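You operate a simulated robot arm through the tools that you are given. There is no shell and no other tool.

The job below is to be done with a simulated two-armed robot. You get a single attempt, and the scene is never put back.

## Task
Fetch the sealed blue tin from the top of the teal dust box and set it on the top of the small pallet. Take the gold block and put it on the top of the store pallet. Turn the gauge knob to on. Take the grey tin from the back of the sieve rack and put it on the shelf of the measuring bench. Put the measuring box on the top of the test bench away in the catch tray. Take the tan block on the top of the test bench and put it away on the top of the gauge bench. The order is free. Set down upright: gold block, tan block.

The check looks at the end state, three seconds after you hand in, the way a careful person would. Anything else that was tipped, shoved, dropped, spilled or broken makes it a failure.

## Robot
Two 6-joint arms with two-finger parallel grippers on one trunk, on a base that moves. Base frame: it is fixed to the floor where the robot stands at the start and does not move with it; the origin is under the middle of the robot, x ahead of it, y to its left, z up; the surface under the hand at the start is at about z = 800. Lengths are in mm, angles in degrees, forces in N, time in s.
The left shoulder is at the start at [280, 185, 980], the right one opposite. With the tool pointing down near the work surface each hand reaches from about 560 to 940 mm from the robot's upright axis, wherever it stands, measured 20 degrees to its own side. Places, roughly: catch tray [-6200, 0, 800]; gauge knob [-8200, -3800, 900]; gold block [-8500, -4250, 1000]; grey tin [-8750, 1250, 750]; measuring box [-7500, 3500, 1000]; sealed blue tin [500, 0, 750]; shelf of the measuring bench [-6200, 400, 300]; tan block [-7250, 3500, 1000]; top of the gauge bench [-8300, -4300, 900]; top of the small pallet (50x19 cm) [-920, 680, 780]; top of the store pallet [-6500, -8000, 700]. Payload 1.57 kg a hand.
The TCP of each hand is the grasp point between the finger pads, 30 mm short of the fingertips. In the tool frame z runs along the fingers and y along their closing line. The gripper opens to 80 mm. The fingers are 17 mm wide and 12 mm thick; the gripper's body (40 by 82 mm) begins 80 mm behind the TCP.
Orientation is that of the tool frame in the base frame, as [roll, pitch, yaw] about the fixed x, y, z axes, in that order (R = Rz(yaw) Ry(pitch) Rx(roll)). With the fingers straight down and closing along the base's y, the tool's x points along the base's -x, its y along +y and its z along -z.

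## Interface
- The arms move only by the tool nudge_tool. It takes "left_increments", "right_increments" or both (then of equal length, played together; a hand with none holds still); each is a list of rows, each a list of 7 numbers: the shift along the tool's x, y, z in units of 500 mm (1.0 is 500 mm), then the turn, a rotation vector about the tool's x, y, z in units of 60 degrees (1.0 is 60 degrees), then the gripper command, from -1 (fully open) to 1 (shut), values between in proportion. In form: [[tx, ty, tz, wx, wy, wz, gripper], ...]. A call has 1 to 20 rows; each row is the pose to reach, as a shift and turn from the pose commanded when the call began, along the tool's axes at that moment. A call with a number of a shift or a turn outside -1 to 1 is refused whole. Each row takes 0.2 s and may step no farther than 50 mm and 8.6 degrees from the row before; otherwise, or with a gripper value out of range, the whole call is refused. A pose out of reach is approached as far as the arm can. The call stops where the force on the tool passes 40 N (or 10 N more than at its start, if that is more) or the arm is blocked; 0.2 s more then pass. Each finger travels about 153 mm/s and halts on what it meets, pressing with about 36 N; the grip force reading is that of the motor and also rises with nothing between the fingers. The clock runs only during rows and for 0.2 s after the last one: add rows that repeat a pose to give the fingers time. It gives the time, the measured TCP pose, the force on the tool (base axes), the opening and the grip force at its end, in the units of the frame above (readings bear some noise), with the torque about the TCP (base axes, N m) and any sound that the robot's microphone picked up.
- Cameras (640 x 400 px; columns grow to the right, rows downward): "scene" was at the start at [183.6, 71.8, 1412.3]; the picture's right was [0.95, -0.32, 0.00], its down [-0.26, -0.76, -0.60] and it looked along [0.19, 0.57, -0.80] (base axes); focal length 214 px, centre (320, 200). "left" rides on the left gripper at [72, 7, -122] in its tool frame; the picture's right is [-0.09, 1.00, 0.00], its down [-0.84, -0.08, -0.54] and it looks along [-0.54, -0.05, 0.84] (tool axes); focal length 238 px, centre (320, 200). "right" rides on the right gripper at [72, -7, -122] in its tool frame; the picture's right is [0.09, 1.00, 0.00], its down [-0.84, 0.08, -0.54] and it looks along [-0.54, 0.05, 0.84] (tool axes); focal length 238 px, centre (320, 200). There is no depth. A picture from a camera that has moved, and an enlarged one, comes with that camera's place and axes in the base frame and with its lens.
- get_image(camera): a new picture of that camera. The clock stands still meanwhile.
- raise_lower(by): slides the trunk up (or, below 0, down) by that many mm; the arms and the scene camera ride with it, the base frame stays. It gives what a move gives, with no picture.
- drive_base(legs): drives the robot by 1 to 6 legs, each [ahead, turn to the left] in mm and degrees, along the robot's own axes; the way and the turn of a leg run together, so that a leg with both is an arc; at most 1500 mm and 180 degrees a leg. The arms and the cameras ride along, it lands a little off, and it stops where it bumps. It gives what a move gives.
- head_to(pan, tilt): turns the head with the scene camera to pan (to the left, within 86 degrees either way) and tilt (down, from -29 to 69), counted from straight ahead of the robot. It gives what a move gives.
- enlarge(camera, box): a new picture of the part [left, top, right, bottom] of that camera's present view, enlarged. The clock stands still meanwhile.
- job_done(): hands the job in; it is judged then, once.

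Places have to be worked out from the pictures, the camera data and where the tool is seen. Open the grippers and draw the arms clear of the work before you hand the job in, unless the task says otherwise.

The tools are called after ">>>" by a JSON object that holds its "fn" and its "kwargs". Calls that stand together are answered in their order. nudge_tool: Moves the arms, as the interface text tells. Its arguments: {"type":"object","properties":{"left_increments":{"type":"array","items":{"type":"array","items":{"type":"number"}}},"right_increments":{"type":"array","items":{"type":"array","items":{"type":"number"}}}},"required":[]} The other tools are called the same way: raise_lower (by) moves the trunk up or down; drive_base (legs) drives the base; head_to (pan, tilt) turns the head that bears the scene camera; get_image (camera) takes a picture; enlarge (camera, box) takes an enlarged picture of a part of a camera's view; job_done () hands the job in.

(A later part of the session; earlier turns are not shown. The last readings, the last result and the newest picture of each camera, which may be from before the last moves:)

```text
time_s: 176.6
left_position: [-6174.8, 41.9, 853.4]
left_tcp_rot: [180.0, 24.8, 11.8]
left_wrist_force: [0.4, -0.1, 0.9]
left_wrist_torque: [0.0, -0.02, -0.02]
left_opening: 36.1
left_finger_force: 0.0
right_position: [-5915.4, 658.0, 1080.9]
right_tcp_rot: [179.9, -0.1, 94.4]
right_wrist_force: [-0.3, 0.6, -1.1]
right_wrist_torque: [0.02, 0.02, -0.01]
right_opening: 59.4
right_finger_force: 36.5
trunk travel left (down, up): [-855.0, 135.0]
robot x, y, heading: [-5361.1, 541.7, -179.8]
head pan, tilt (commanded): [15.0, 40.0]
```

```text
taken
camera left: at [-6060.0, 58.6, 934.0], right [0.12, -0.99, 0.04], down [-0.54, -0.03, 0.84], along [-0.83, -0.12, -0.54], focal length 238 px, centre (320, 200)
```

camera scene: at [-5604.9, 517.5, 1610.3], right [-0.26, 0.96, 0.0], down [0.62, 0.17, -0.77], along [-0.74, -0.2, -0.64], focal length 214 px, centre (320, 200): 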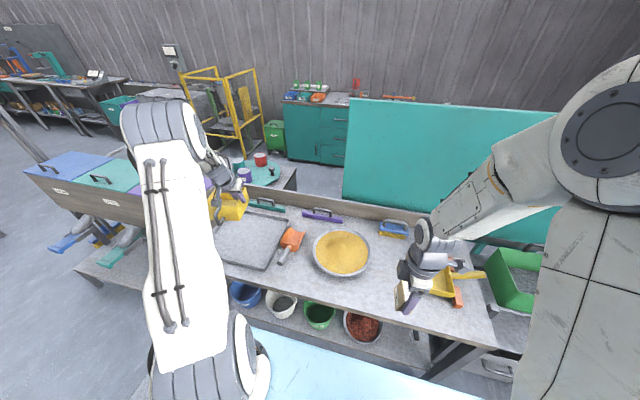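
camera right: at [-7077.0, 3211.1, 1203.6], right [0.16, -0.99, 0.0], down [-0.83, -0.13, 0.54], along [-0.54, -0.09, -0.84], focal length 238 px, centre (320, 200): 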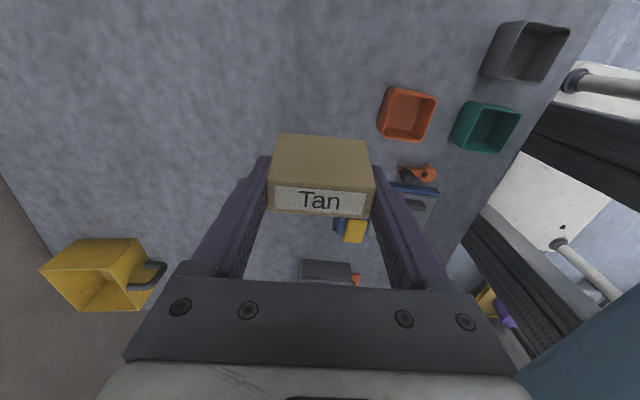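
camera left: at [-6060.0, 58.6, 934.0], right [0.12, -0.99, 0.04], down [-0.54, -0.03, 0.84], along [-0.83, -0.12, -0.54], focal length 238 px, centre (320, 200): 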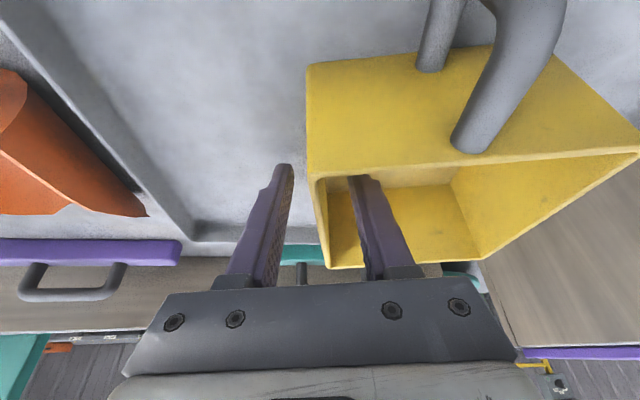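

Released and stable. Rise straight up 200 mm.

>>> {"fn": "nudge_tool", "kwargs": {"left_increments": [[-0.0338, 0, -0.0725, 0, 0, 0, 0.1], [-0.0676, 0, -0.145, 0, 0, 0, 0.1], [-0.1014, 0, -0.2175, 0, 0, 0, 0.1], [-0.1352, 0, -0.29, 0, 0, 0, 0.1], [-0.169, 0, -0.3625, 0, 0, 0, 0.1], [-0.169, 0, -0.3625, 0, 0, 0, 0.1]]}}

>>> {"fn": "get_image", "kwargs": {"camera": "left"}}

>>> {"fn": "enlarge", "kwargs": {"camera": "scene", "box": [190, 150, 350, 290]}}

```text
time_s: 177.9
left_position: [-6176.8, 43.5, 1054.7]
left_tcp_rot: [-180.0, 24.8, 11.8]
left_wrist_force: [-0.1, -0.9, -0.1]
left_wrist_torque: [-0.03, 0.03, -0.01]
left_opening: 36.1
left_finger_force: 0.1
right_position: [-5916.2, 656.5, 1082.2]
right_tcp_rot: [179.8, 0.0, 94.4]
right_wrist_force: [-0.4, -0.2, -1.2]
right_wrist_torque: [0.01, -0.02, 0.02]
right_opening: 59.2
right_finger_force: 36.0
trunk travel left (down, up): [-855.0, 135.0]
robot x, y, heading: [-5363.2, 540.3, -179.8]
head pan, tilt (commanded): [15.0, 40.0]
```

```text
taken
camera left: at [-6062.4, 59.9, 1135.4], right [0.12, -0.99, 0.04], down [-0.54, -0.03, 0.84], along [-0.83, -0.12, -0.54], focal length 238 px, centre (320, 200)
```

left: 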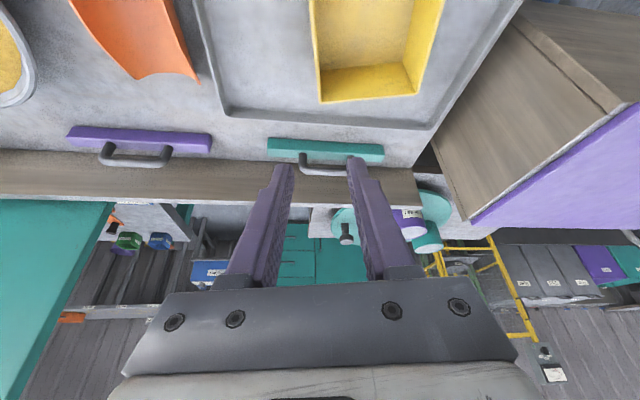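

```text
2.86 times, centred on (270, 220) of scene
camera zoom: at [-5604.3, 518.0, 1610.4], right [-0.26, 0.96, 0.0], down [0.62, 0.17, -0.77], along [-0.74, -0.2, -0.64], focal length 613 px, centre (463, 143)
```

zoom: 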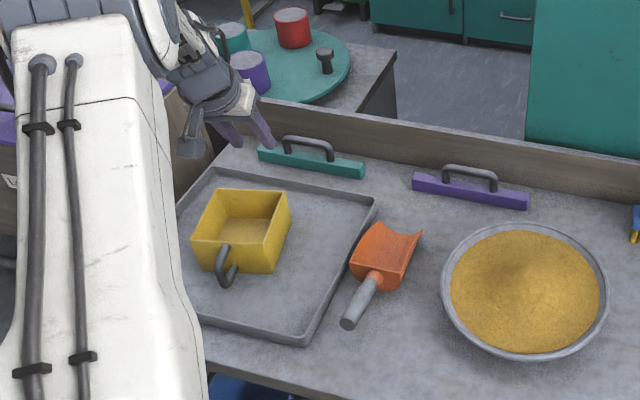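

The measuring box rests flat in the catch tray. I retract the left hand to a travel pose.

>>> {"fn": "nudge_tool", "kwargs": {"left_increments": [[0.0513, -0.0456, -0.0366, 0, 0, 0, -1], [0.1026, -0.0911, -0.0731, 0, 0, 0, -1], [0.1539, -0.1367, -0.1097, 0, 0, 0, -1], [0.2051, -0.1823, -0.1463, 0, 0, 0, -1], [0.2564, -0.2279, -0.1829, 0, 0, 0, -1], [0.3077, -0.2734, -0.2194, 0, 0, 0, -1], [0.359, -0.319, -0.256, 0, 0, 0, -1], [0.359, -0.319, -0.256, 0, 0, 0, -1]]}}

>>> {"fn": "get_image", "kwargs": {"camera": "scene"}}

>>> {"fn": "get_image", "kwargs": {"camera": "right"}}

```text
time_s: 179.8
left_position: [-5997.2, 243.5, 1095.2]
left_tcp_rot: [179.9, 24.8, 11.8]
left_wrist_force: [-0.3, -0.4, 0.1]
left_wrist_torque: [0.01, -0.02, -0.01]
left_opening: 80.0
left_finger_force: 0.2
right_position: [-5915.8, 656.7, 1080.0]
right_tcp_rot: [179.9, 0.1, 94.4]
right_wrist_force: [-0.4, 1.1, -1.1]
right_wrist_torque: [-0.04, -0.01, 0.0]
right_opening: 58.8
right_finger_force: 36.0
trunk travel left (down, up): [-855.0, 135.0]
robot x, y, heading: [-5362.1, 538.6, -179.9]
head pan, tilt (commanded): [15.0, 40.0]
```

```text
taken
camera scene: at [-5604.3, 518.1, 1610.4], right [-0.26, 0.96, 0.0], down [0.62, 0.17, -0.77], along [-0.74, -0.2, -0.64], focal length 214 px, centre (320, 200)
```

scene: 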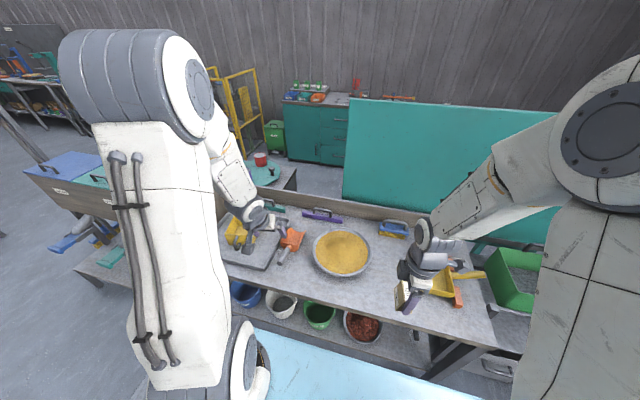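

```text
taken
camera right: at [-5927.9, 729.2, 1203.3], right [0.99, 0.17, 0.0], down [0.14, -0.83, 0.54], along [0.09, -0.53, -0.84], focal length 238 px, centre (320, 200)
```

right: 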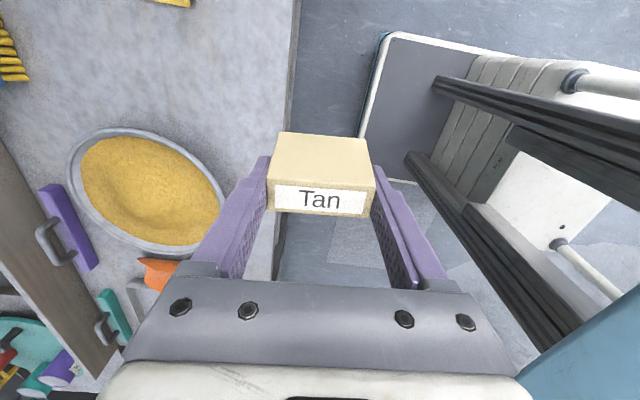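

Drive back the known way: north past the cart, then west to the corridor north end.

>>> {"fn": "drive_base", "kwargs": {"legs": [[0, -90], [1374, 0], [0, 79], [980, 0], [980, 0]]}}

>>> {"fn": "head_to", "kwargs": {"pan": 30, "tilt": 35}}

>>> {"fn": "get_image", "kwargs": {"camera": "scene"}}

>>> {"fn": "head_to", "kwargs": {"pan": 75, "tilt": 30}}

>>> {"fn": "get_image", "kwargs": {"camera": "scene"}}

```text
time_s: 203.3
left_position: [-7990.5, 2087.2, 1096.1]
left_tcp_rot: [-179.9, 24.8, 1.1]
left_wrist_force: [0.7, -0.4, 0.4]
left_wrist_torque: [0.04, 0.0, 0.01]
left_opening: 80.0
left_finger_force: 0.1
right_position: [-7833.2, 2479.3, 1081.5]
right_tcp_rot: [179.9, 0.0, 83.7]
right_wrist_force: [-0.4, -0.3, 0.0]
right_wrist_torque: [-0.05, -0.02, -0.01]
right_opening: 59.2
right_finger_force: 36.4
trunk travel left (down, up): [-855.0, 135.0]
robot x, y, heading: [-7314.8, 2266.3, 169.6]
head pan, tilt (commanded): [15.0, 40.0]
```

```text
time_s: 204.1
left_position: [-7990.9, 2086.9, 1095.8]
left_tcp_rot: [-179.9, 24.8, 1.2]
left_wrist_force: [0.5, 0.7, 0.5]
left_wrist_torque: [-0.03, -0.02, 0.02]
left_opening: 80.2
left_finger_force: 0.0
right_position: [-7833.0, 2479.9, 1080.2]
right_tcp_rot: [179.9, 0.0, 83.8]
right_wrist_force: [0.2, 0.0, -1.3]
right_wrist_torque: [-0.04, -0.01, 0.0]
right_opening: 59.3
right_finger_force: 36.0
trunk travel left (down, up): [-855.0, 135.0]
robot x, y, heading: [-7312.9, 2265.3, 169.6]
head pan, tilt (commanded): [30.0, 35.0]
```

```text
taken
camera scene: at [-7551.6, 2262.9, 1617.9], right [-0.34, 0.94, 0.0], down [0.54, 0.19, -0.82], along [-0.77, -0.27, -0.57], focal length 214 px, centre (320, 200)
```

scene: 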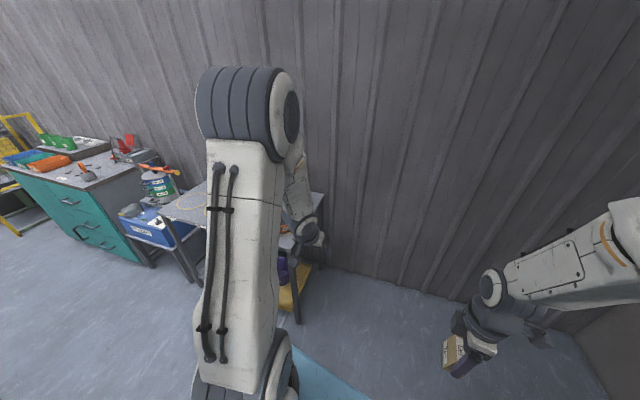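

```text
time_s: 205.2
left_position: [-7991.0, 2086.9, 1095.4]
left_tcp_rot: [179.9, 24.9, 1.3]
left_wrist_force: [-0.4, 0.2, -0.1]
left_wrist_torque: [0.02, 0.02, -0.01]
left_opening: 79.9
left_finger_force: 0.1
right_position: [-7834.0, 2479.3, 1080.0]
right_tcp_rot: [179.9, -0.1, 83.8]
right_wrist_force: [0.5, -0.1, -0.4]
right_wrist_torque: [-0.01, -0.03, 0.0]
right_opening: 59.0
right_finger_force: 36.2
trunk travel left (down, up): [-855.0, 135.0]
robot x, y, heading: [-7314.6, 2264.5, 169.7]
head pan, tilt (commanded): [75.0, 30.0]
```

```text
taken
camera scene: at [-7507.4, 2210.7, 1625.7], right [-0.9, 0.43, 0.0], down [0.21, 0.45, -0.87], along [-0.37, -0.78, -0.5], focal length 214 px, centre (320, 200)
```

scene: 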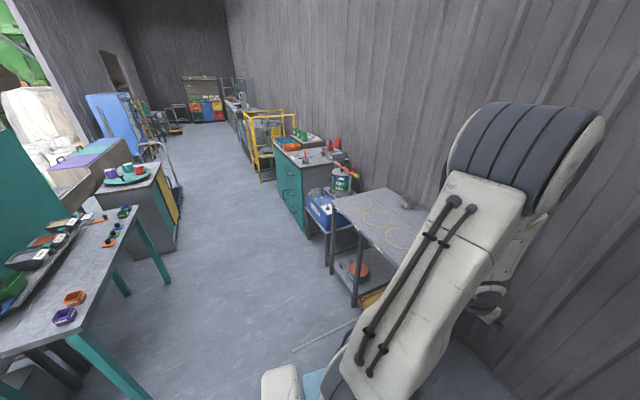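

The corridor is clear; the grey tin stands at the back of the rack's top shelf near (−8718, 1221). I drive to (−7700, 1221) and face it.

>>> {"fn": "drive_base", "kwargs": {"legs": [[0, 80], [1110, 0], [0, -69.7]]}}

>>> {"fn": "head_to", "kwargs": {"pan": 0, "tilt": 35}}

>>> {"fn": "get_image", "kwargs": {"camera": "scene"}}

>>> {"fn": "get_image", "kwargs": {"camera": "left"}}

```text
time_s: 217.2
left_position: [-8340.6, 951.1, 1095.8]
left_tcp_rot: [179.9, 24.9, 11.1]
left_wrist_force: [1.0, -0.3, -0.8]
left_wrist_torque: [0.01, -0.04, -0.02]
left_opening: 80.0
left_finger_force: 0.1
right_position: [-8254.5, 1365.2, 1081.3]
right_tcp_rot: [179.9, 0.0, 93.6]
right_wrist_force: [0.3, 0.5, -1.2]
right_wrist_torque: [0.02, -0.01, 0.03]
right_opening: 59.1
right_finger_force: 35.6
trunk travel left (down, up): [-855.0, 135.0]
robot x, y, heading: [-7699.3, 1244.3, 179.3]
head pan, tilt (commanded): [75.0, 30.0]
```

```text
time_s: 218.7
left_position: [-8340.6, 950.7, 1095.5]
left_tcp_rot: [-179.9, 24.9, 11.0]
left_wrist_force: [-0.1, 0.1, 0.0]
left_wrist_torque: [0.05, -0.01, -0.01]
left_opening: 80.1
left_finger_force: 0.1
right_position: [-8253.5, 1365.2, 1081.6]
right_tcp_rot: [-179.9, 0.0, 93.6]
right_wrist_force: [-0.3, -0.8, 0.6]
right_wrist_torque: [-0.01, 0.02, 0.01]
right_opening: 58.9
right_finger_force: 36.0
trunk travel left (down, up): [-855.0, 135.0]
robot x, y, heading: [-7704.7, 1241.1, 179.3]
head pan, tilt (commanded): [0.0, 35.0]
```

```text
taken
camera scene: at [-7949.3, 1244.3, 1617.9], right [0.01, 1.0, 0.0], down [0.57, -0.01, -0.82], along [-0.82, 0.01, -0.57], focal length 214 px, centre (320, 200)
```

scene: 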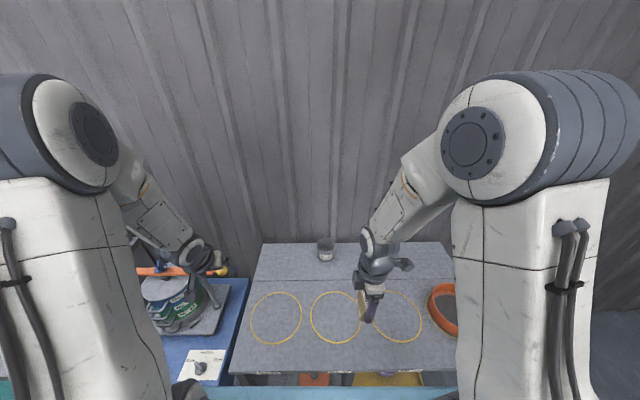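

```text
taken
camera left: at [-8225.3, 966.3, 1176.4], right [0.11, -0.99, 0.04], down [-0.54, -0.02, 0.84], along [-0.84, -0.11, -0.54], focal length 238 px, centre (320, 200)
```

left: 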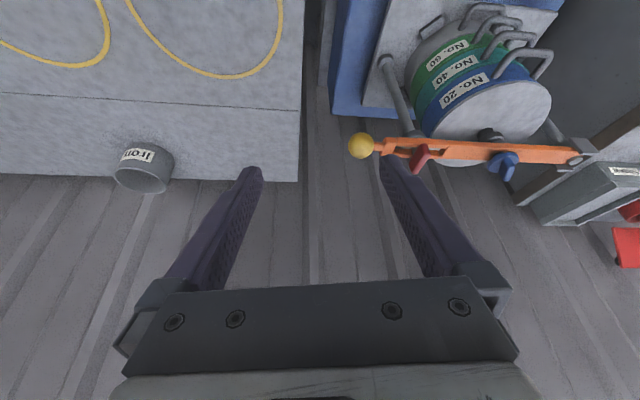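

The grey "Iron" tin is at the back of the rack top. Zoom to measure it.

>>> {"fn": "enlarge", "kwargs": {"camera": "scene", "box": [280, 220, 400, 300]}}

>>> {"fn": "enlarge", "kwargs": {"camera": "left", "box": [90, 110, 210, 210]}}

```text
5.00 times, centred on (340, 260) of scene
camera zoom: at [-7949.3, 1244.3, 1617.9], right [0.01, 1.0, 0.0], down [0.57, -0.01, -0.82], along [-0.82, 0.01, -0.57], focal length 1072 px, centre (220, -100)
```

zoom: 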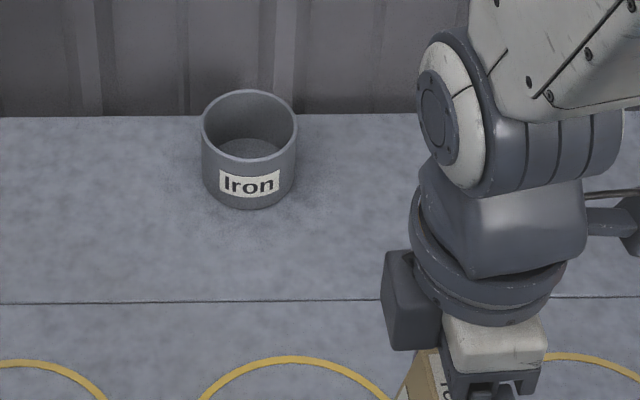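

```text
4.00 times, centred on (150, 160) of left
camera zoom: at [-8225.3, 966.3, 1176.4], right [0.11, -0.99, 0.04], down [-0.54, -0.02, 0.84], along [-0.84, -0.11, -0.54], focal length 953 px, centre (1000, 360)
```

zoom: 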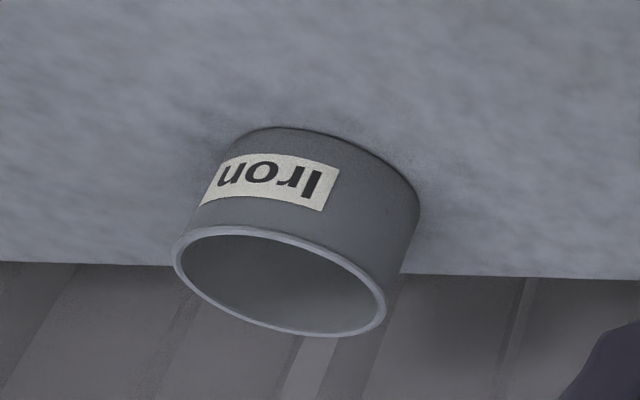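

The tin is open, ≈90 mm wide and 63 tall, standing at (−8655, 1280) on z≈800; too wide for the gripper, so I'll pinch its side wall. First drive 100 mm closer.

>>> {"fn": "drive_base", "kwargs": {"legs": [[100, 0]]}}

>>> {"fn": "get_image", "kwargs": {"camera": "left"}}

>>> {"fn": "get_image", "kwargs": {"camera": "scene"}}

```text
time_s: 219.9
left_position: [-8442.6, 951.1, 1096.2]
left_tcp_rot: [179.9, 24.9, 11.0]
left_wrist_force: [0.0, 0.0, -0.9]
left_wrist_torque: [0.01, 0.05, -0.03]
left_opening: 80.0
left_finger_force: 0.0
right_position: [-8354.5, 1365.0, 1080.7]
right_tcp_rot: [-179.9, 0.1, 93.6]
right_wrist_force: [0.4, -0.2, -0.1]
right_wrist_torque: [-0.03, 0.04, 0.01]
right_opening: 59.2
right_finger_force: 35.6
trunk travel left (down, up): [-855.0, 135.0]
robot x, y, heading: [-7805.8, 1241.2, 179.4]
head pan, tilt (commanded): [0.0, 35.0]
```

```text
taken
camera left: at [-8325.6, 966.9, 1176.5], right [0.11, -0.99, 0.04], down [-0.54, -0.02, 0.84], along [-0.84, -0.11, -0.54], focal length 238 px, centre (320, 200)
```

left: 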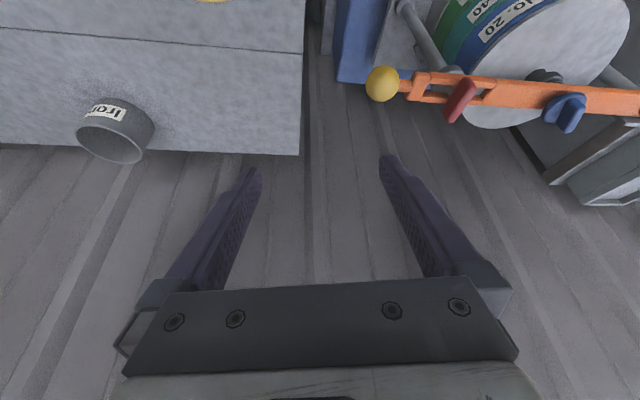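

```text
taken
camera scene: at [-8049.9, 1246.3, 1618.0], right [0.01, 1.0, 0.0], down [0.57, -0.01, -0.82], along [-0.82, 0.01, -0.57], focal length 214 px, centre (320, 200)
```

scene: 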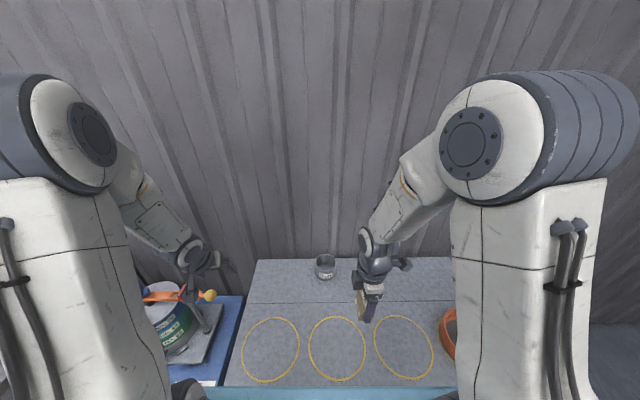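

Move the right hand (block) farther right for room, and bring the left hand toward the tin while squaring its yaw.

>>> {"fn": "nudge_tool", "kwargs": {"left_increments": [[-0.0017, -0.0786, 0.0067, 0.0129, 0, 0.0277, -1], [-0.0035, -0.1573, 0.0134, 0.0258, 0, 0.0554, -1], [-0.0052, -0.2359, 0.0201, 0.0388, 0, 0.0831, -1], [-0.0069, -0.3145, 0.0268, 0.0517, 0, 0.1108, -1], [-0.0087, -0.3932, 0.0335, 0.0646, 0, 0.1385, -1], [-0.0104, -0.4718, 0.0402, 0.0775, 0, 0.1662, -1], [-0.0104, -0.4718, 0.0402, 0.0775, 0, 0.1662, -1]], "right_increments": [[0.08, 0.02, 0, 0, 0, 0, 1], [0.16, 0.04, 0, 0, 0, 0, 1], [0.24, 0.06, 0, 0, 0, 0, 1], [0.3, 0.08, 0, 0, 0, 0, 1], [0.3, 0.08, 0, 0, 0, 0, 1], [0.3, 0.08, 0, 0, 0, 0, 1], [0.3, 0.08, 0, 0, 0, 0, 1]]}}

>>> {"fn": "get_image", "kwargs": {"camera": "left"}}

>>> {"fn": "get_image", "kwargs": {"camera": "scene"}}

```text
time_s: 221.5
left_position: [-8501.3, 1179.5, 1077.5]
left_tcp_rot: [-180.0, 24.9, 0.0]
left_wrist_force: [-0.4, 0.4, 0.3]
left_wrist_torque: [-0.01, -0.02, -0.02]
left_opening: 80.0
left_finger_force: 0.1
right_position: [-8322.8, 1518.2, 1081.6]
right_tcp_rot: [-180.0, 0.1, 93.7]
right_wrist_force: [0.1, -0.1, 0.0]
right_wrist_torque: [0.01, 0.0, 0.01]
right_opening: 59.2
right_finger_force: 36.1
trunk travel left (down, up): [-855.0, 135.0]
robot x, y, heading: [-7801.8, 1243.2, 179.4]
head pan, tilt (commanded): [0.0, 35.0]
```

```text
taken
camera left: at [-8384.8, 1172.4, 1158.7], right [-0.08, -1.0, 0.04], down [-0.53, 0.08, 0.84], along [-0.84, 0.05, -0.54], focal length 238 px, centre (320, 200)
```

left: 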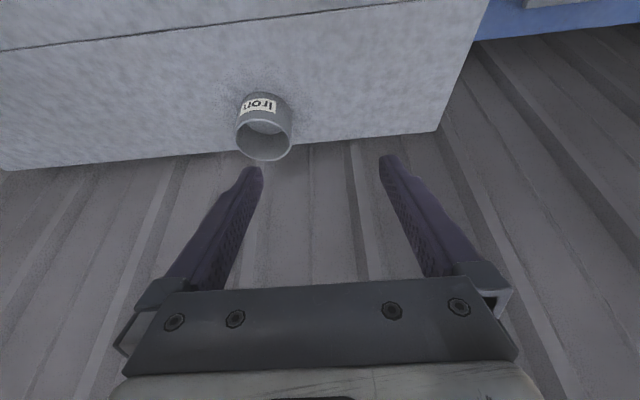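

```text
taken
camera scene: at [-8050.4, 1247.3, 1617.9], right [0.01, 1.0, 0.0], down [0.57, -0.01, -0.82], along [-0.82, 0.01, -0.57], focal length 214 px, centre (320, 200)
```

scene: 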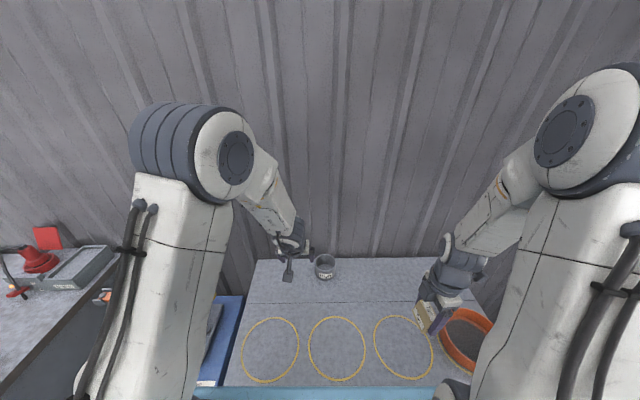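

Zoom into the tin for an accurate fix.

>>> {"fn": "enlarge", "kwargs": {"camera": "left", "box": [210, 70, 320, 180]}}

>>> {"fn": "enlarge", "kwargs": {"camera": "scene", "box": [270, 230, 380, 310]}}

```text
3.64 times, centred on (265, 125) of left
camera zoom: at [-8384.8, 1172.4, 1158.7], right [-0.08, -1.0, 0.04], down [-0.53, 0.08, 0.84], along [-0.84, 0.05, -0.54], focal length 867 px, centre (520, 473)
```

zoom: 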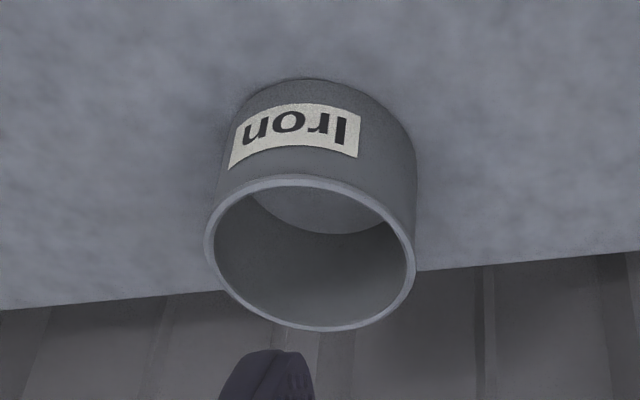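

```text
5.00 times, centred on (325, 270) of scene
camera zoom: at [-8050.4, 1247.3, 1617.9], right [0.01, 1.0, 0.0], down [0.57, -0.01, -0.82], along [-0.82, 0.01, -0.57], focal length 1072 px, centre (295, -150)
```

zoom: 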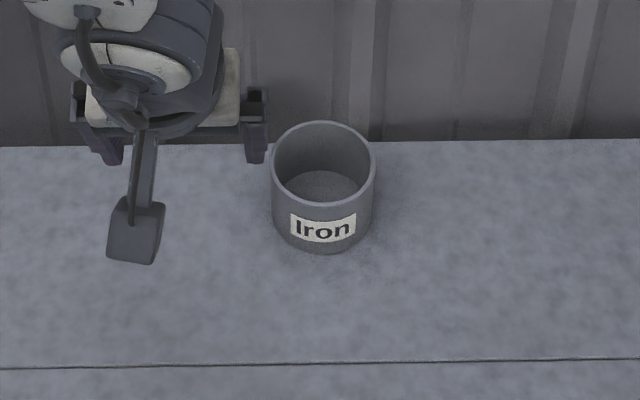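

The tin is empty, centre (−8653, 1277.5), rim z≈864, outer Ø≈89. I bring the left hand (half-open, leaning 40°) over its south wall at y≈1234.5, above the rim.

>>> {"fn": "nudge_tool", "kwargs": {"left_increments": [[-0.0234, -0.0184, 0.0692, 0, -0.0417, 0, -0.5], [-0.0468, -0.0367, 0.1385, 0, -0.0833, 0, 0], [-0.0702, -0.0551, 0.2077, 0, -0.125, 0, 0], [-0.0936, -0.0735, 0.2769, 0, -0.1667, 0, 0], [-0.117, -0.0918, 0.3462, 0, -0.2083, 0, 0], [-0.1404, -0.1102, 0.4154, 0, -0.25, 0, 0], [-0.1404, -0.1102, 0.4154, 0, -0.25, 0, 0]]}}

>>> {"fn": "get_image", "kwargs": {"camera": "left"}}

>>> {"fn": "enlarge", "kwargs": {"camera": "scene", "box": [270, 230, 380, 310]}}

```text
time_s: 223.1
left_position: [-8651.0, 1237.4, 918.6]
left_tcp_rot: [-180.0, 39.8, -0.1]
left_wrist_force: [0.3, -0.7, 0.8]
left_wrist_torque: [0.0, 0.01, 0.01]
left_opening: 39.8
left_finger_force: 0.1
right_position: [-8322.9, 1517.9, 1079.9]
right_tcp_rot: [180.0, 0.1, 93.7]
right_wrist_force: [0.1, 0.0, -0.4]
right_wrist_torque: [0.05, 0.02, 0.0]
right_opening: 59.1
right_finger_force: 35.9
trunk travel left (down, up): [-855.0, 135.0]
robot x, y, heading: [-7804.1, 1241.3, 179.3]
head pan, tilt (commanded): [0.0, 35.0]
```

```text
taken
camera left: at [-8517.6, 1230.9, 966.7], right [-0.07, -1.0, 0.06], down [-0.3, 0.08, 0.95], along [-0.95, 0.05, -0.3], focal length 238 px, centre (320, 200)
```

left: 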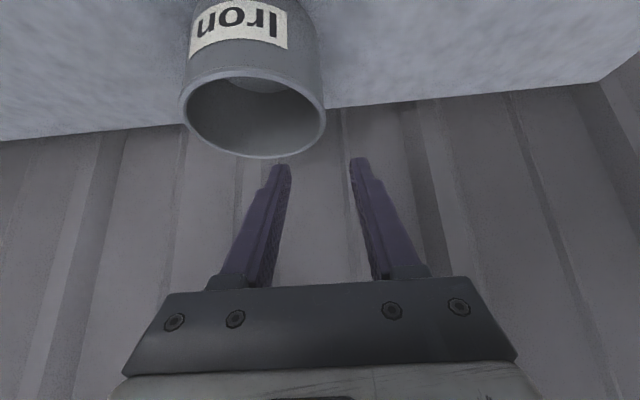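

```text
5.00 times, centred on (325, 270) of scene
camera zoom: at [-8050.6, 1248.0, 1617.9], right [0.01, 1.0, 0.0], down [0.57, -0.01, -0.82], along [-0.82, 0.01, -0.57], focal length 1072 px, centre (295, -150)
```

zoom: 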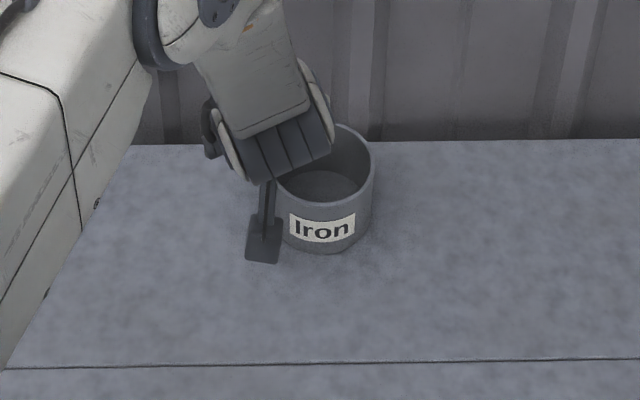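

With 40° lean the finger would span too much of the curved wall; I go back to a 25° lean here and shift 4 mm south.

>>> {"fn": "nudge_tool", "kwargs": {"left_increments": [[0.0005, 0.003, -0.0004, 0, 0.0833, 0, 0], [0.001, 0.006, -0.0009, 0, 0.1667, 0, 0], [0.0015, 0.008, -0.0013, 0, 0.25, 0, 0], [0.0015, 0.008, -0.0013, 0, 0.25, 0, 0]]}}

>>> {"fn": "get_image", "kwargs": {"camera": "left"}}

```text
time_s: 224.1
left_position: [-8650.2, 1229.8, 919.7]
left_tcp_rot: [179.5, 26.8, 0.0]
left_wrist_force: [-0.2, 0.0, 0.3]
left_wrist_torque: [0.0, 0.01, -0.02]
left_opening: 40.1
left_finger_force: 0.0
right_position: [-8323.3, 1517.4, 1081.5]
right_tcp_rot: [-179.9, 0.0, 93.7]
right_wrist_force: [0.9, 0.2, 0.2]
right_wrist_torque: [0.02, 0.0, -0.01]
right_opening: 59.2
right_finger_force: 36.4
trunk travel left (down, up): [-855.0, 135.0]
robot x, y, heading: [-7802.4, 1242.7, 179.3]
head pan, tilt (commanded): [0.0, 35.0]
```

```text
taken
camera left: at [-8531.2, 1224.2, 997.0], right [-0.08, -1.0, 0.05], down [-0.5, 0.08, 0.86], along [-0.86, 0.04, -0.51], focal length 238 px, centre (320, 200)
```

left: 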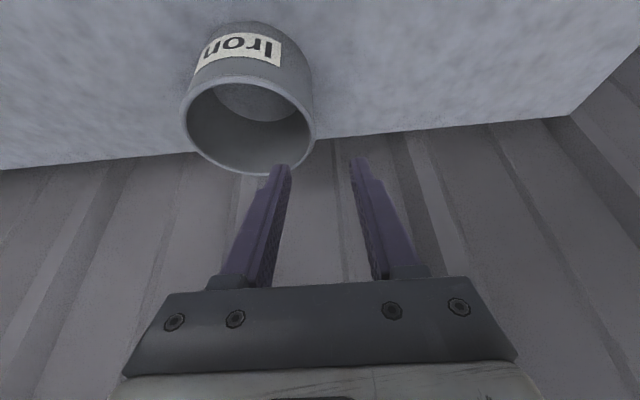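

Let the arm settle and re-read.

>>> {"fn": "nudge_tool", "kwargs": {"left_increments": [[0, 0, 0, 0, 0, 0, 0], [0, 0, 0, 0, 0, 0, 0]]}}

>>> {"fn": "get_image", "kwargs": {"camera": "left"}}

```text
time_s: 224.7
left_position: [-8649.6, 1230.0, 920.5]
left_tcp_rot: [179.5, 26.9, -0.1]
left_wrist_force: [-0.1, 0.2, -1.5]
left_wrist_torque: [-0.01, 0.04, 0.01]
left_opening: 39.9
left_finger_force: 0.1
right_position: [-8323.5, 1517.9, 1081.5]
right_tcp_rot: [-180.0, 0.0, 93.7]
right_wrist_force: [-0.7, 0.0, -0.1]
right_wrist_torque: [-0.01, 0.0, 0.02]
right_opening: 59.2
right_finger_force: 35.8
trunk travel left (down, up): [-855.0, 135.0]
robot x, y, heading: [-7801.6, 1241.2, 179.3]
head pan, tilt (commanded): [0.0, 35.0]
```

```text
taken
camera left: at [-8531.0, 1224.4, 996.9], right [-0.08, -1.0, 0.05], down [-0.5, 0.08, 0.86], along [-0.86, 0.04, -0.51], focal length 238 px, centre (320, 200)
```

left: 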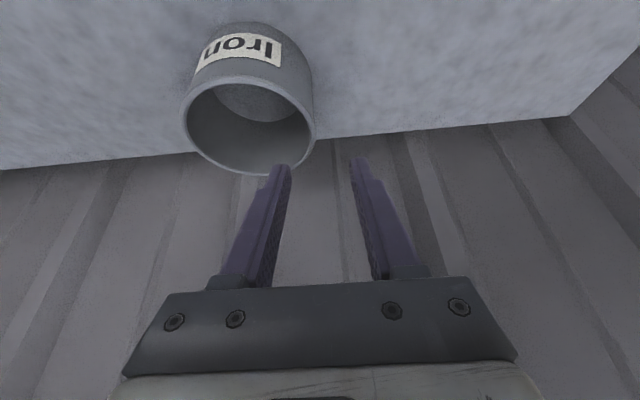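

The arm is at its reach limit at this lean; a 30° lean is a good compromise. I apply it, then descend by lowering the trunk.

>>> {"fn": "nudge_tool", "kwargs": {"left_increments": [[0, 0, 0, 0, -0.05, 0, 0], [0, 0, 0, 0, -0.1, 0, 0], [0, 0, 0, 0, -0.1, 0, 0]]}}

>>> {"fn": "get_image", "kwargs": {"camera": "left"}}

```text
time_s: 225.5
left_position: [-8648.6, 1230.9, 920.5]
left_tcp_rot: [179.6, 29.3, 0.0]
left_wrist_force: [1.0, 0.0, 0.1]
left_wrist_torque: [0.0, 0.0, -0.01]
left_opening: 40.1
left_finger_force: 0.1
right_position: [-8322.4, 1517.3, 1081.0]
right_tcp_rot: [-180.0, 0.0, 93.7]
right_wrist_force: [-0.3, -0.2, -1.2]
right_wrist_torque: [0.02, 0.03, 0.01]
right_opening: 59.1
right_finger_force: 36.1
trunk travel left (down, up): [-855.0, 135.0]
robot x, y, heading: [-7804.5, 1243.7, 179.3]
head pan, tilt (commanded): [0.0, 35.0]
```

```text
taken
camera left: at [-8527.0, 1223.7, 991.8], right [-0.08, -1.0, 0.05], down [-0.47, 0.08, 0.88], along [-0.88, 0.05, -0.47], focal length 238 px, centre (320, 200)
```

left: 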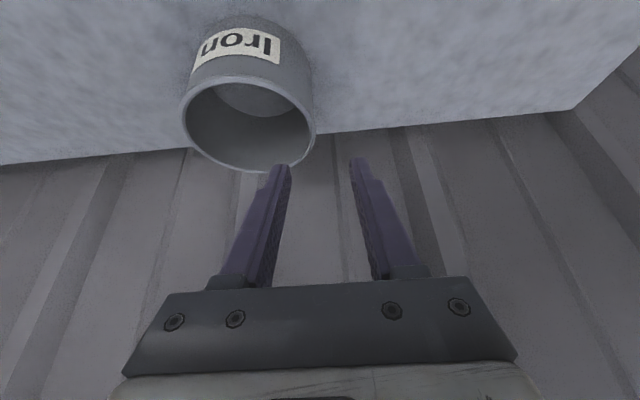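

Shift 3.5 mm north so the wall will be centred between the fingers.

>>> {"fn": "nudge_tool", "kwargs": {"left_increments": [[0, -0.0035, 0, 0, 0, 0, 0], [0, -0.007, 0, 0, 0, 0, 0], [0, -0.007, 0, 0, 0, 0, 0]]}}

>>> {"fn": "enlarge", "kwargs": {"camera": "left", "box": [160, 0, 400, 200]}}

```text
time_s: 226.3
left_position: [-8650.4, 1235.3, 920.2]
left_tcp_rot: [180.0, 30.9, 0.1]
left_wrist_force: [-0.8, -0.4, 0.6]
left_wrist_torque: [0.02, 0.04, 0.0]
left_opening: 40.0
left_finger_force: 0.0
right_position: [-8324.0, 1518.4, 1082.1]
right_tcp_rot: [180.0, 0.1, 93.6]
right_wrist_force: [0.0, 0.5, -0.1]
right_wrist_torque: [0.0, 0.01, -0.04]
right_opening: 58.9
right_finger_force: 35.9
trunk travel left (down, up): [-855.0, 135.0]
robot x, y, heading: [-7800.5, 1247.6, 179.3]
head pan, tilt (commanded): [0.0, 35.0]
```

```text
2.00 times, centred on (280, 100) of left
camera zoom: at [-8525.4, 1228.0, 988.1], right [-0.08, -1.0, 0.05], down [-0.44, 0.08, 0.89], along [-0.89, 0.05, -0.45], focal length 477 px, centre (400, 400)
```

zoom: 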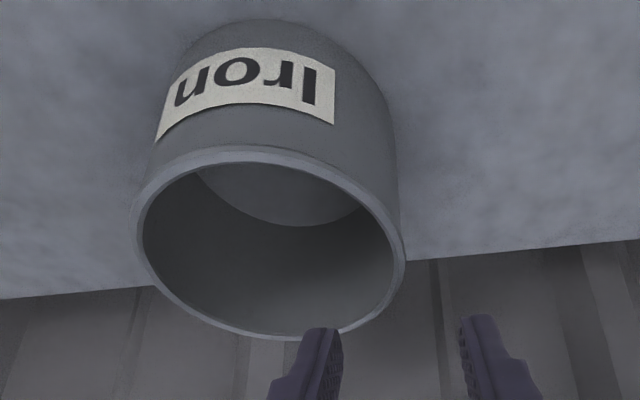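

Aligned (y≈1235, lean 31°). Lower the trunk 62 mm to straddle the tin's wall.

>>> {"fn": "raise_lower", "kwargs": {"by": -62}}

>>> {"fn": "get_image", "kwargs": {"camera": "left"}}

>>> {"fn": "enlarge", "kwargs": {"camera": "scene", "box": [270, 220, 380, 300]}}

```text
time_s: 227.3
left_position: [-8649.2, 1235.3, 858.3]
left_tcp_rot: [-180.0, 30.8, 0.0]
left_wrist_force: [-0.8, -0.1, -0.3]
left_wrist_torque: [0.0, 0.03, -0.03]
left_opening: 40.0
left_finger_force: 0.1
right_position: [-8322.7, 1517.2, 1019.7]
right_tcp_rot: [-179.9, 0.0, 93.6]
right_wrist_force: [0.7, 0.6, 0.1]
right_wrist_torque: [0.01, 0.03, 0.03]
right_opening: 59.1
right_finger_force: 36.0
trunk travel left (down, up): [-793.0, 197.0]
robot x, y, heading: [-7800.8, 1247.1, 179.4]
head pan, tilt (commanded): [0.0, 35.0]
```

```text
taken
camera left: at [-8525.3, 1227.9, 926.3], right [-0.08, -1.0, 0.05], down [-0.44, 0.08, 0.89], along [-0.89, 0.05, -0.45], focal length 238 px, centre (320, 200)
```

left: 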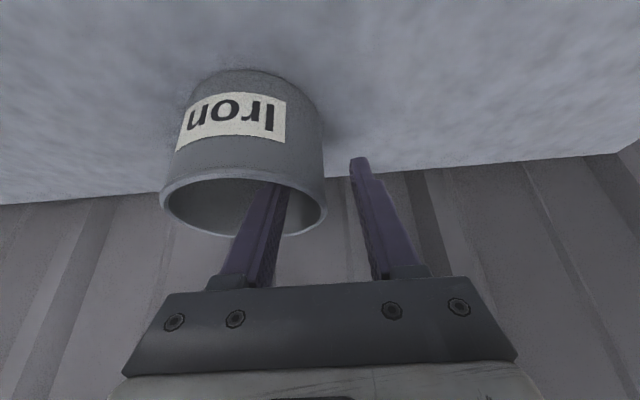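

```text
5.00 times, centred on (325, 260) of scene
camera zoom: at [-8050.1, 1249.9, 1556.0], right [0.01, 1.0, 0.0], down [0.57, -0.01, -0.82], along [-0.82, 0.01, -0.57], focal length 1072 px, centre (295, -100)
```

zoom: 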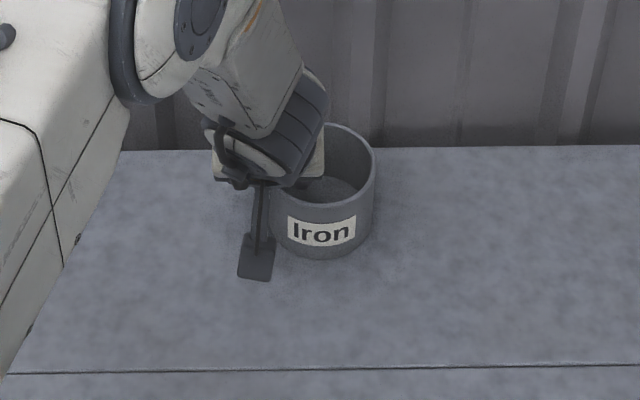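

One finger is inside, one outside. Close the left gripper on the wall.

>>> {"fn": "nudge_tool", "kwargs": {"left_increments": [[0, 0, 0, 0, 0, 0, 0.4], [0, 0, 0, 0, 0, 0, 0.7], [0, 0, 0, 0, 0, 0, 0.9], [0, 0, 0, 0, 0, 0, 1], [0, 0, 0, 0, 0, 0, 1], [0, 0, 0, 0, 0, 0, 1]]}}

>>> {"fn": "get_image", "kwargs": {"camera": "left"}}

```text
time_s: 228.7
left_position: [-8649.9, 1234.7, 857.5]
left_tcp_rot: [-179.9, 30.8, 0.1]
left_wrist_force: [0.4, -0.1, 0.3]
left_wrist_torque: [-0.03, -0.04, -0.01]
left_opening: 8.8
left_finger_force: 28.1
right_position: [-8322.6, 1517.5, 1019.5]
right_tcp_rot: [-180.0, 0.0, 93.7]
right_wrist_force: [-0.3, -0.1, -0.7]
right_wrist_torque: [-0.02, 0.04, -0.04]
right_opening: 59.2
right_finger_force: 36.0
trunk travel left (down, up): [-793.0, 197.0]
robot x, y, heading: [-7802.5, 1246.6, 179.4]
head pan, tilt (commanded): [0.0, 35.0]
```

```text
taken
camera left: at [-8525.3, 1227.7, 926.2], right [-0.08, -1.0, 0.05], down [-0.44, 0.08, 0.89], along [-0.89, 0.05, -0.45], focal length 238 px, centre (320, 200)
```

left: 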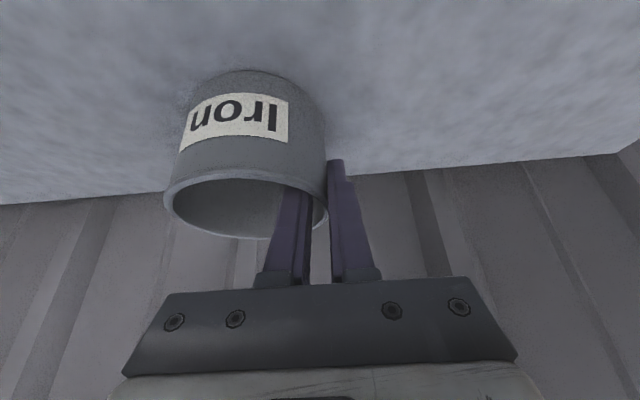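

Wall pinched (8.8 mm incl. curvature, 28 N). Lift 30 mm with the trunk and check.

>>> {"fn": "raise_lower", "kwargs": {"by": 30}}

>>> {"fn": "get_image", "kwargs": {"camera": "left"}}

>>> {"fn": "enlarge", "kwargs": {"camera": "scene", "box": [270, 220, 380, 300]}}

```text
time_s: 229.4
left_position: [-8650.4, 1235.7, 888.7]
left_tcp_rot: [-180.0, 30.7, 0.0]
left_wrist_force: [-1.0, 0.3, -1.5]
left_wrist_torque: [-0.05, 0.0, 0.04]
left_opening: 8.8
left_finger_force: 28.1
right_position: [-8322.9, 1516.8, 1048.6]
right_tcp_rot: [179.8, 0.0, 93.6]
right_wrist_force: [0.0, 0.3, -0.2]
right_wrist_torque: [0.01, -0.01, 0.02]
right_opening: 59.0
right_finger_force: 36.0
trunk travel left (down, up): [-823.0, 167.0]
robot x, y, heading: [-7799.4, 1245.0, 179.1]
head pan, tilt (commanded): [0.0, 35.0]
```

```text
taken
camera left: at [-8525.4, 1227.7, 956.0], right [-0.08, -1.0, 0.05], down [-0.44, 0.08, 0.89], along [-0.89, 0.05, -0.45], focal length 238 px, centre (320, 200)
```

left: 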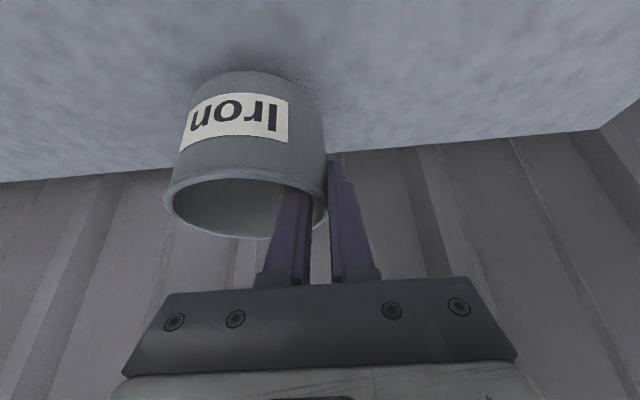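

```text
5.00 times, centred on (325, 260) of scene
camera zoom: at [-8050.5, 1250.0, 1585.9], right [0.01, 1.0, 0.0], down [0.57, -0.01, -0.82], along [-0.82, 0.01, -0.57], focal length 1072 px, centre (295, -100)
```

zoom: 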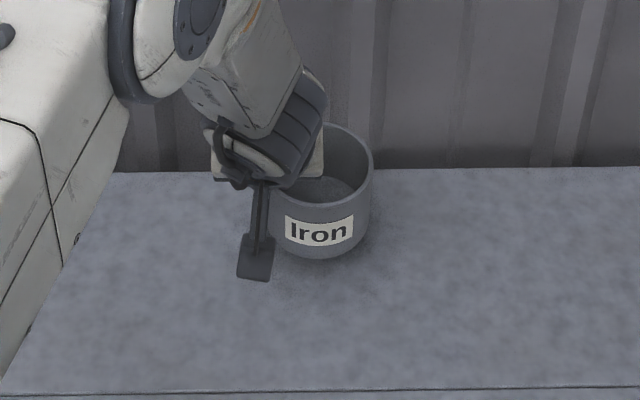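

The tin hangs upright and firm. Raise the trunk more, and retract the left hand 200 mm.

>>> {"fn": "raise_lower", "kwargs": {"by": 130}}

>>> {"fn": "nudge_tool", "kwargs": {"left_increments": [[0.0687, 0, -0.041, 0, 0, 0, 1], [0.1374, 0, -0.0819, 0, 0, 0, 1], [0.2062, 0, -0.1229, 0, 0, 0, 1], [0.2749, 0, -0.1638, 0, 0, 0, 1], [0.3436, 0, -0.2048, 0, 0, 0, 1], [0.3436, 0, -0.2048, 0, 0, 0, 1]]}}

>>> {"fn": "drive_base", "kwargs": {"legs": [[-300, 0]]}}

>>> {"fn": "get_image", "kwargs": {"camera": "scene"}}

```text
time_s: 231.0
left_position: [-8649.9, 1234.7, 1018.7]
left_tcp_rot: [180.0, 30.8, 0.0]
left_wrist_force: [-1.0, 0.4, -1.7]
left_wrist_torque: [-0.07, -0.02, 0.01]
left_opening: 9.0
left_finger_force: 27.4
right_position: [-8323.5, 1517.7, 1178.6]
right_tcp_rot: [-180.0, 0.0, 93.7]
right_wrist_force: [-0.1, -0.3, 0.2]
right_wrist_torque: [0.03, 0.02, -0.01]
right_opening: 59.1
right_finger_force: 35.8
trunk travel left (down, up): [-953.0, 37.0]
robot x, y, heading: [-7804.5, 1244.9, 179.5]
head pan, tilt (commanded): [0.0, 35.0]
```

```text
time_s: 232.4
left_position: [-8449.7, 1235.0, 1018.1]
left_tcp_rot: [-180.0, 30.8, 0.0]
left_wrist_force: [-0.2, -0.4, -0.8]
left_wrist_torque: [-0.02, 0.01, 0.02]
left_opening: 8.8
left_finger_force: 27.3
right_position: [-8322.8, 1518.3, 1179.5]
right_tcp_rot: [-180.0, 0.0, 93.6]
right_wrist_force: [-0.7, -0.2, -0.4]
right_wrist_torque: [0.01, 0.01, 0.03]
right_opening: 59.2
right_finger_force: 36.0
trunk travel left (down, up): [-953.0, 37.0]
robot x, y, heading: [-7801.4, 1245.6, 179.4]
head pan, tilt (commanded): [0.0, 35.0]
```

```text
time_s: 234.5
left_position: [-8141.8, 1232.8, 1016.5]
left_tcp_rot: [179.9, 30.8, -0.2]
left_wrist_force: [-0.4, -0.2, -0.8]
left_wrist_torque: [-0.05, -0.02, 0.0]
left_opening: 8.9
left_finger_force: 27.7
right_position: [-8015.8, 1515.8, 1179.1]
right_tcp_rot: [-179.9, -0.1, 93.5]
right_wrist_force: [0.0, -0.1, 0.4]
right_wrist_torque: [0.0, 0.02, -0.01]
right_opening: 59.1
right_finger_force: 35.7
trunk travel left (down, up): [-953.0, 37.0]
robot x, y, heading: [-7490.9, 1241.1, 179.0]
head pan, tilt (commanded): [0.0, 35.0]
```

```text
taken
camera scene: at [-7743.7, 1240.6, 1715.9], right [0.01, 1.0, 0.0], down [0.57, -0.01, -0.82], along [-0.82, 0.01, -0.57], focal length 214 px, centre (320, 200)
```

scene: 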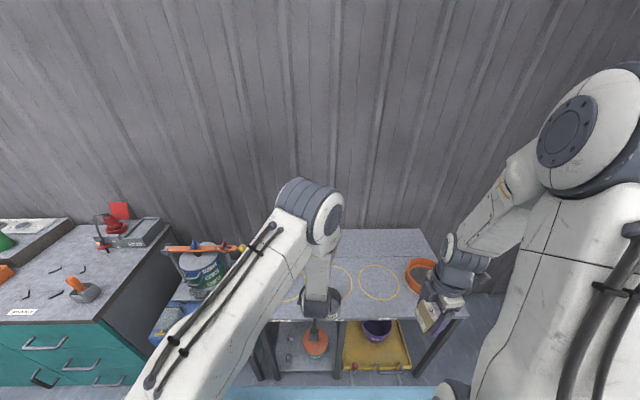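

All good. I now drive back to the measuring bench's front: first to the corridor's north end, then east.

>>> {"fn": "drive_base", "kwargs": {"legs": [[0, -112], [878, 0], [0, -71.4]]}}

>>> {"fn": "get_image", "kwargs": {"camera": "scene"}}

```text
time_s: 246.8
left_position: [-6515.9, 1988.2, 1017.4]
left_tcp_rot: [180.0, 30.8, 176.0]
left_wrist_force: [-1.2, -0.2, -1.4]
left_wrist_torque: [0.06, -0.02, -0.06]
left_opening: 8.9
left_finger_force: 26.9
right_position: [-6661.2, 1715.1, 1179.7]
right_tcp_rot: [179.9, 0.0, -90.2]
right_wrist_force: [0.1, 0.0, -0.3]
right_wrist_torque: [-0.02, -0.03, 0.02]
right_opening: 59.0
right_finger_force: 35.8
trunk travel left (down, up): [-953.0, 37.0]
robot x, y, heading: [-7164.1, 2028.5, -4.4]
head pan, tilt (commanded): [0.0, 35.0]
```

```text
taken
camera scene: at [-6915.5, 2008.9, 1715.9], right [-0.08, -1.0, 0.0], down [-0.57, 0.04, -0.82], along [0.82, -0.06, -0.57], focal length 214 px, centre (320, 200)
```

scene: 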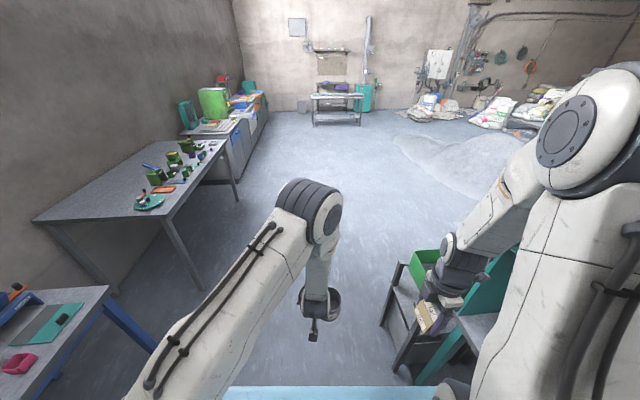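

Clear ahead; continue east and turn south.

>>> {"fn": "drive_base", "kwargs": {"legs": [[900, 0], [900, 0], [0, -85.6]]}}

>>> {"fn": "get_image", "kwargs": {"camera": "scene"}}

```text
time_s: 259.6
left_position: [-5359.5, 1231.7, 1017.2]
left_tcp_rot: [-180.0, 30.8, 90.0]
left_wrist_force: [-0.3, -0.6, -1.1]
left_wrist_torque: [0.01, -0.08, 0.03]
left_opening: 9.0
left_finger_force: 27.6
right_position: [-5642.0, 1359.2, 1179.9]
right_tcp_rot: [180.0, 0.0, -176.2]
right_wrist_force: [0.0, 1.0, -0.7]
right_wrist_torque: [-0.03, -0.02, -0.02]
right_opening: 59.3
right_finger_force: 35.6
trunk travel left (down, up): [-953.0, 37.0]
robot x, y, heading: [-5363.6, 1880.7, -90.7]
head pan, tilt (commanded): [0.0, 35.0]
```

```text
taken
camera scene: at [-5367.5, 1632.9, 1715.9], right [-1.0, 0.01, 0.0], down [0.01, 0.57, -0.82], along [-0.01, -0.82, -0.57], focal length 214 px, centre (320, 200)
```

scene: 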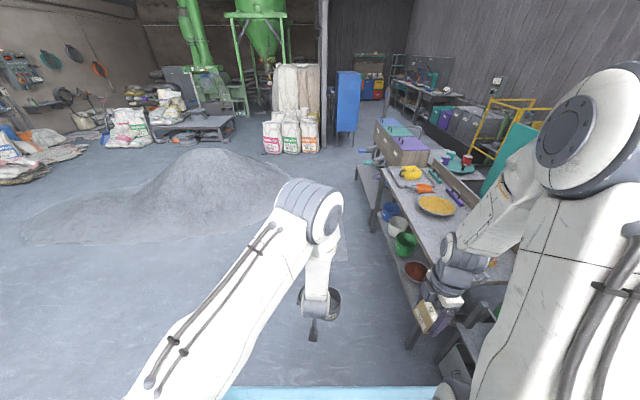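

The box sits in the tray. I drive to about (−5106, 900) and face the bench (west) with space for the lowered arms.

>>> {"fn": "drive_base", "kwargs": {"legs": [[0, 15.4], [1014, 0], [0, -104.5]]}}

>>> {"fn": "head_to", "kwargs": {"pan": 0, "tilt": 35}}

>>> {"fn": "get_image", "kwargs": {"camera": "scene"}}

```text
time_s: 270.1
left_position: [-5759.6, 889.9, 1016.0]
left_tcp_rot: [-180.0, 30.9, 0.6]
left_wrist_force: [0.0, 0.4, -0.7]
left_wrist_torque: [0.0, 0.01, 0.0]
left_opening: 8.3
left_finger_force: 27.1
right_position: [-5636.6, 1174.0, 1178.6]
right_tcp_rot: [179.9, 0.1, 94.2]
right_wrist_force: [0.3, 0.3, -0.6]
right_wrist_torque: [-0.01, 0.05, -0.01]
right_opening: 58.9
right_finger_force: 36.0
trunk travel left (down, up): [-953.0, 37.0]
robot x, y, heading: [-5111.9, 900.5, 179.7]
head pan, tilt (commanded): [0.0, 35.0]
```

```text
time_s: 270.7
left_position: [-5760.5, 891.4, 1016.7]
left_tcp_rot: [180.0, 30.8, 0.5]
left_wrist_force: [0.4, 0.7, -1.2]
left_wrist_torque: [-0.06, 0.0, -0.01]
left_opening: 8.5
left_finger_force: 27.5
right_position: [-5636.4, 1175.1, 1179.3]
right_tcp_rot: [179.9, 0.1, 94.2]
right_wrist_force: [-1.0, -0.8, -0.3]
right_wrist_torque: [-0.01, 0.01, 0.0]
right_opening: 59.0
right_finger_force: 36.3
trunk travel left (down, up): [-953.0, 37.0]
robot x, y, heading: [-5114.2, 901.6, 180.0]
head pan, tilt (commanded): [0.0, 35.0]
```

```text
taken
camera scene: at [-5361.3, 904.1, 1715.9], right [0.0, 1.0, 0.0], down [0.57, 0.0, -0.82], along [-0.82, 0.0, -0.57], focal length 214 px, centre (320, 200)
```

scene: 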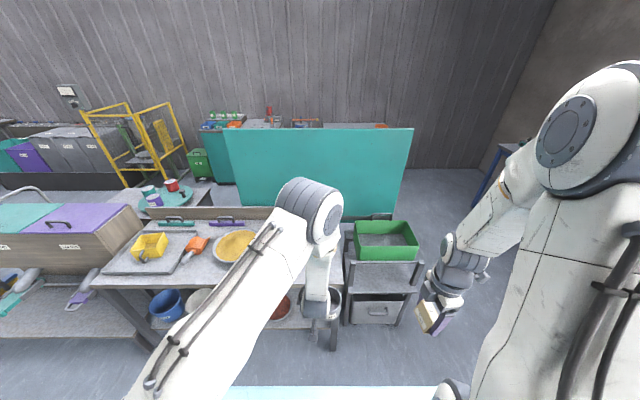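

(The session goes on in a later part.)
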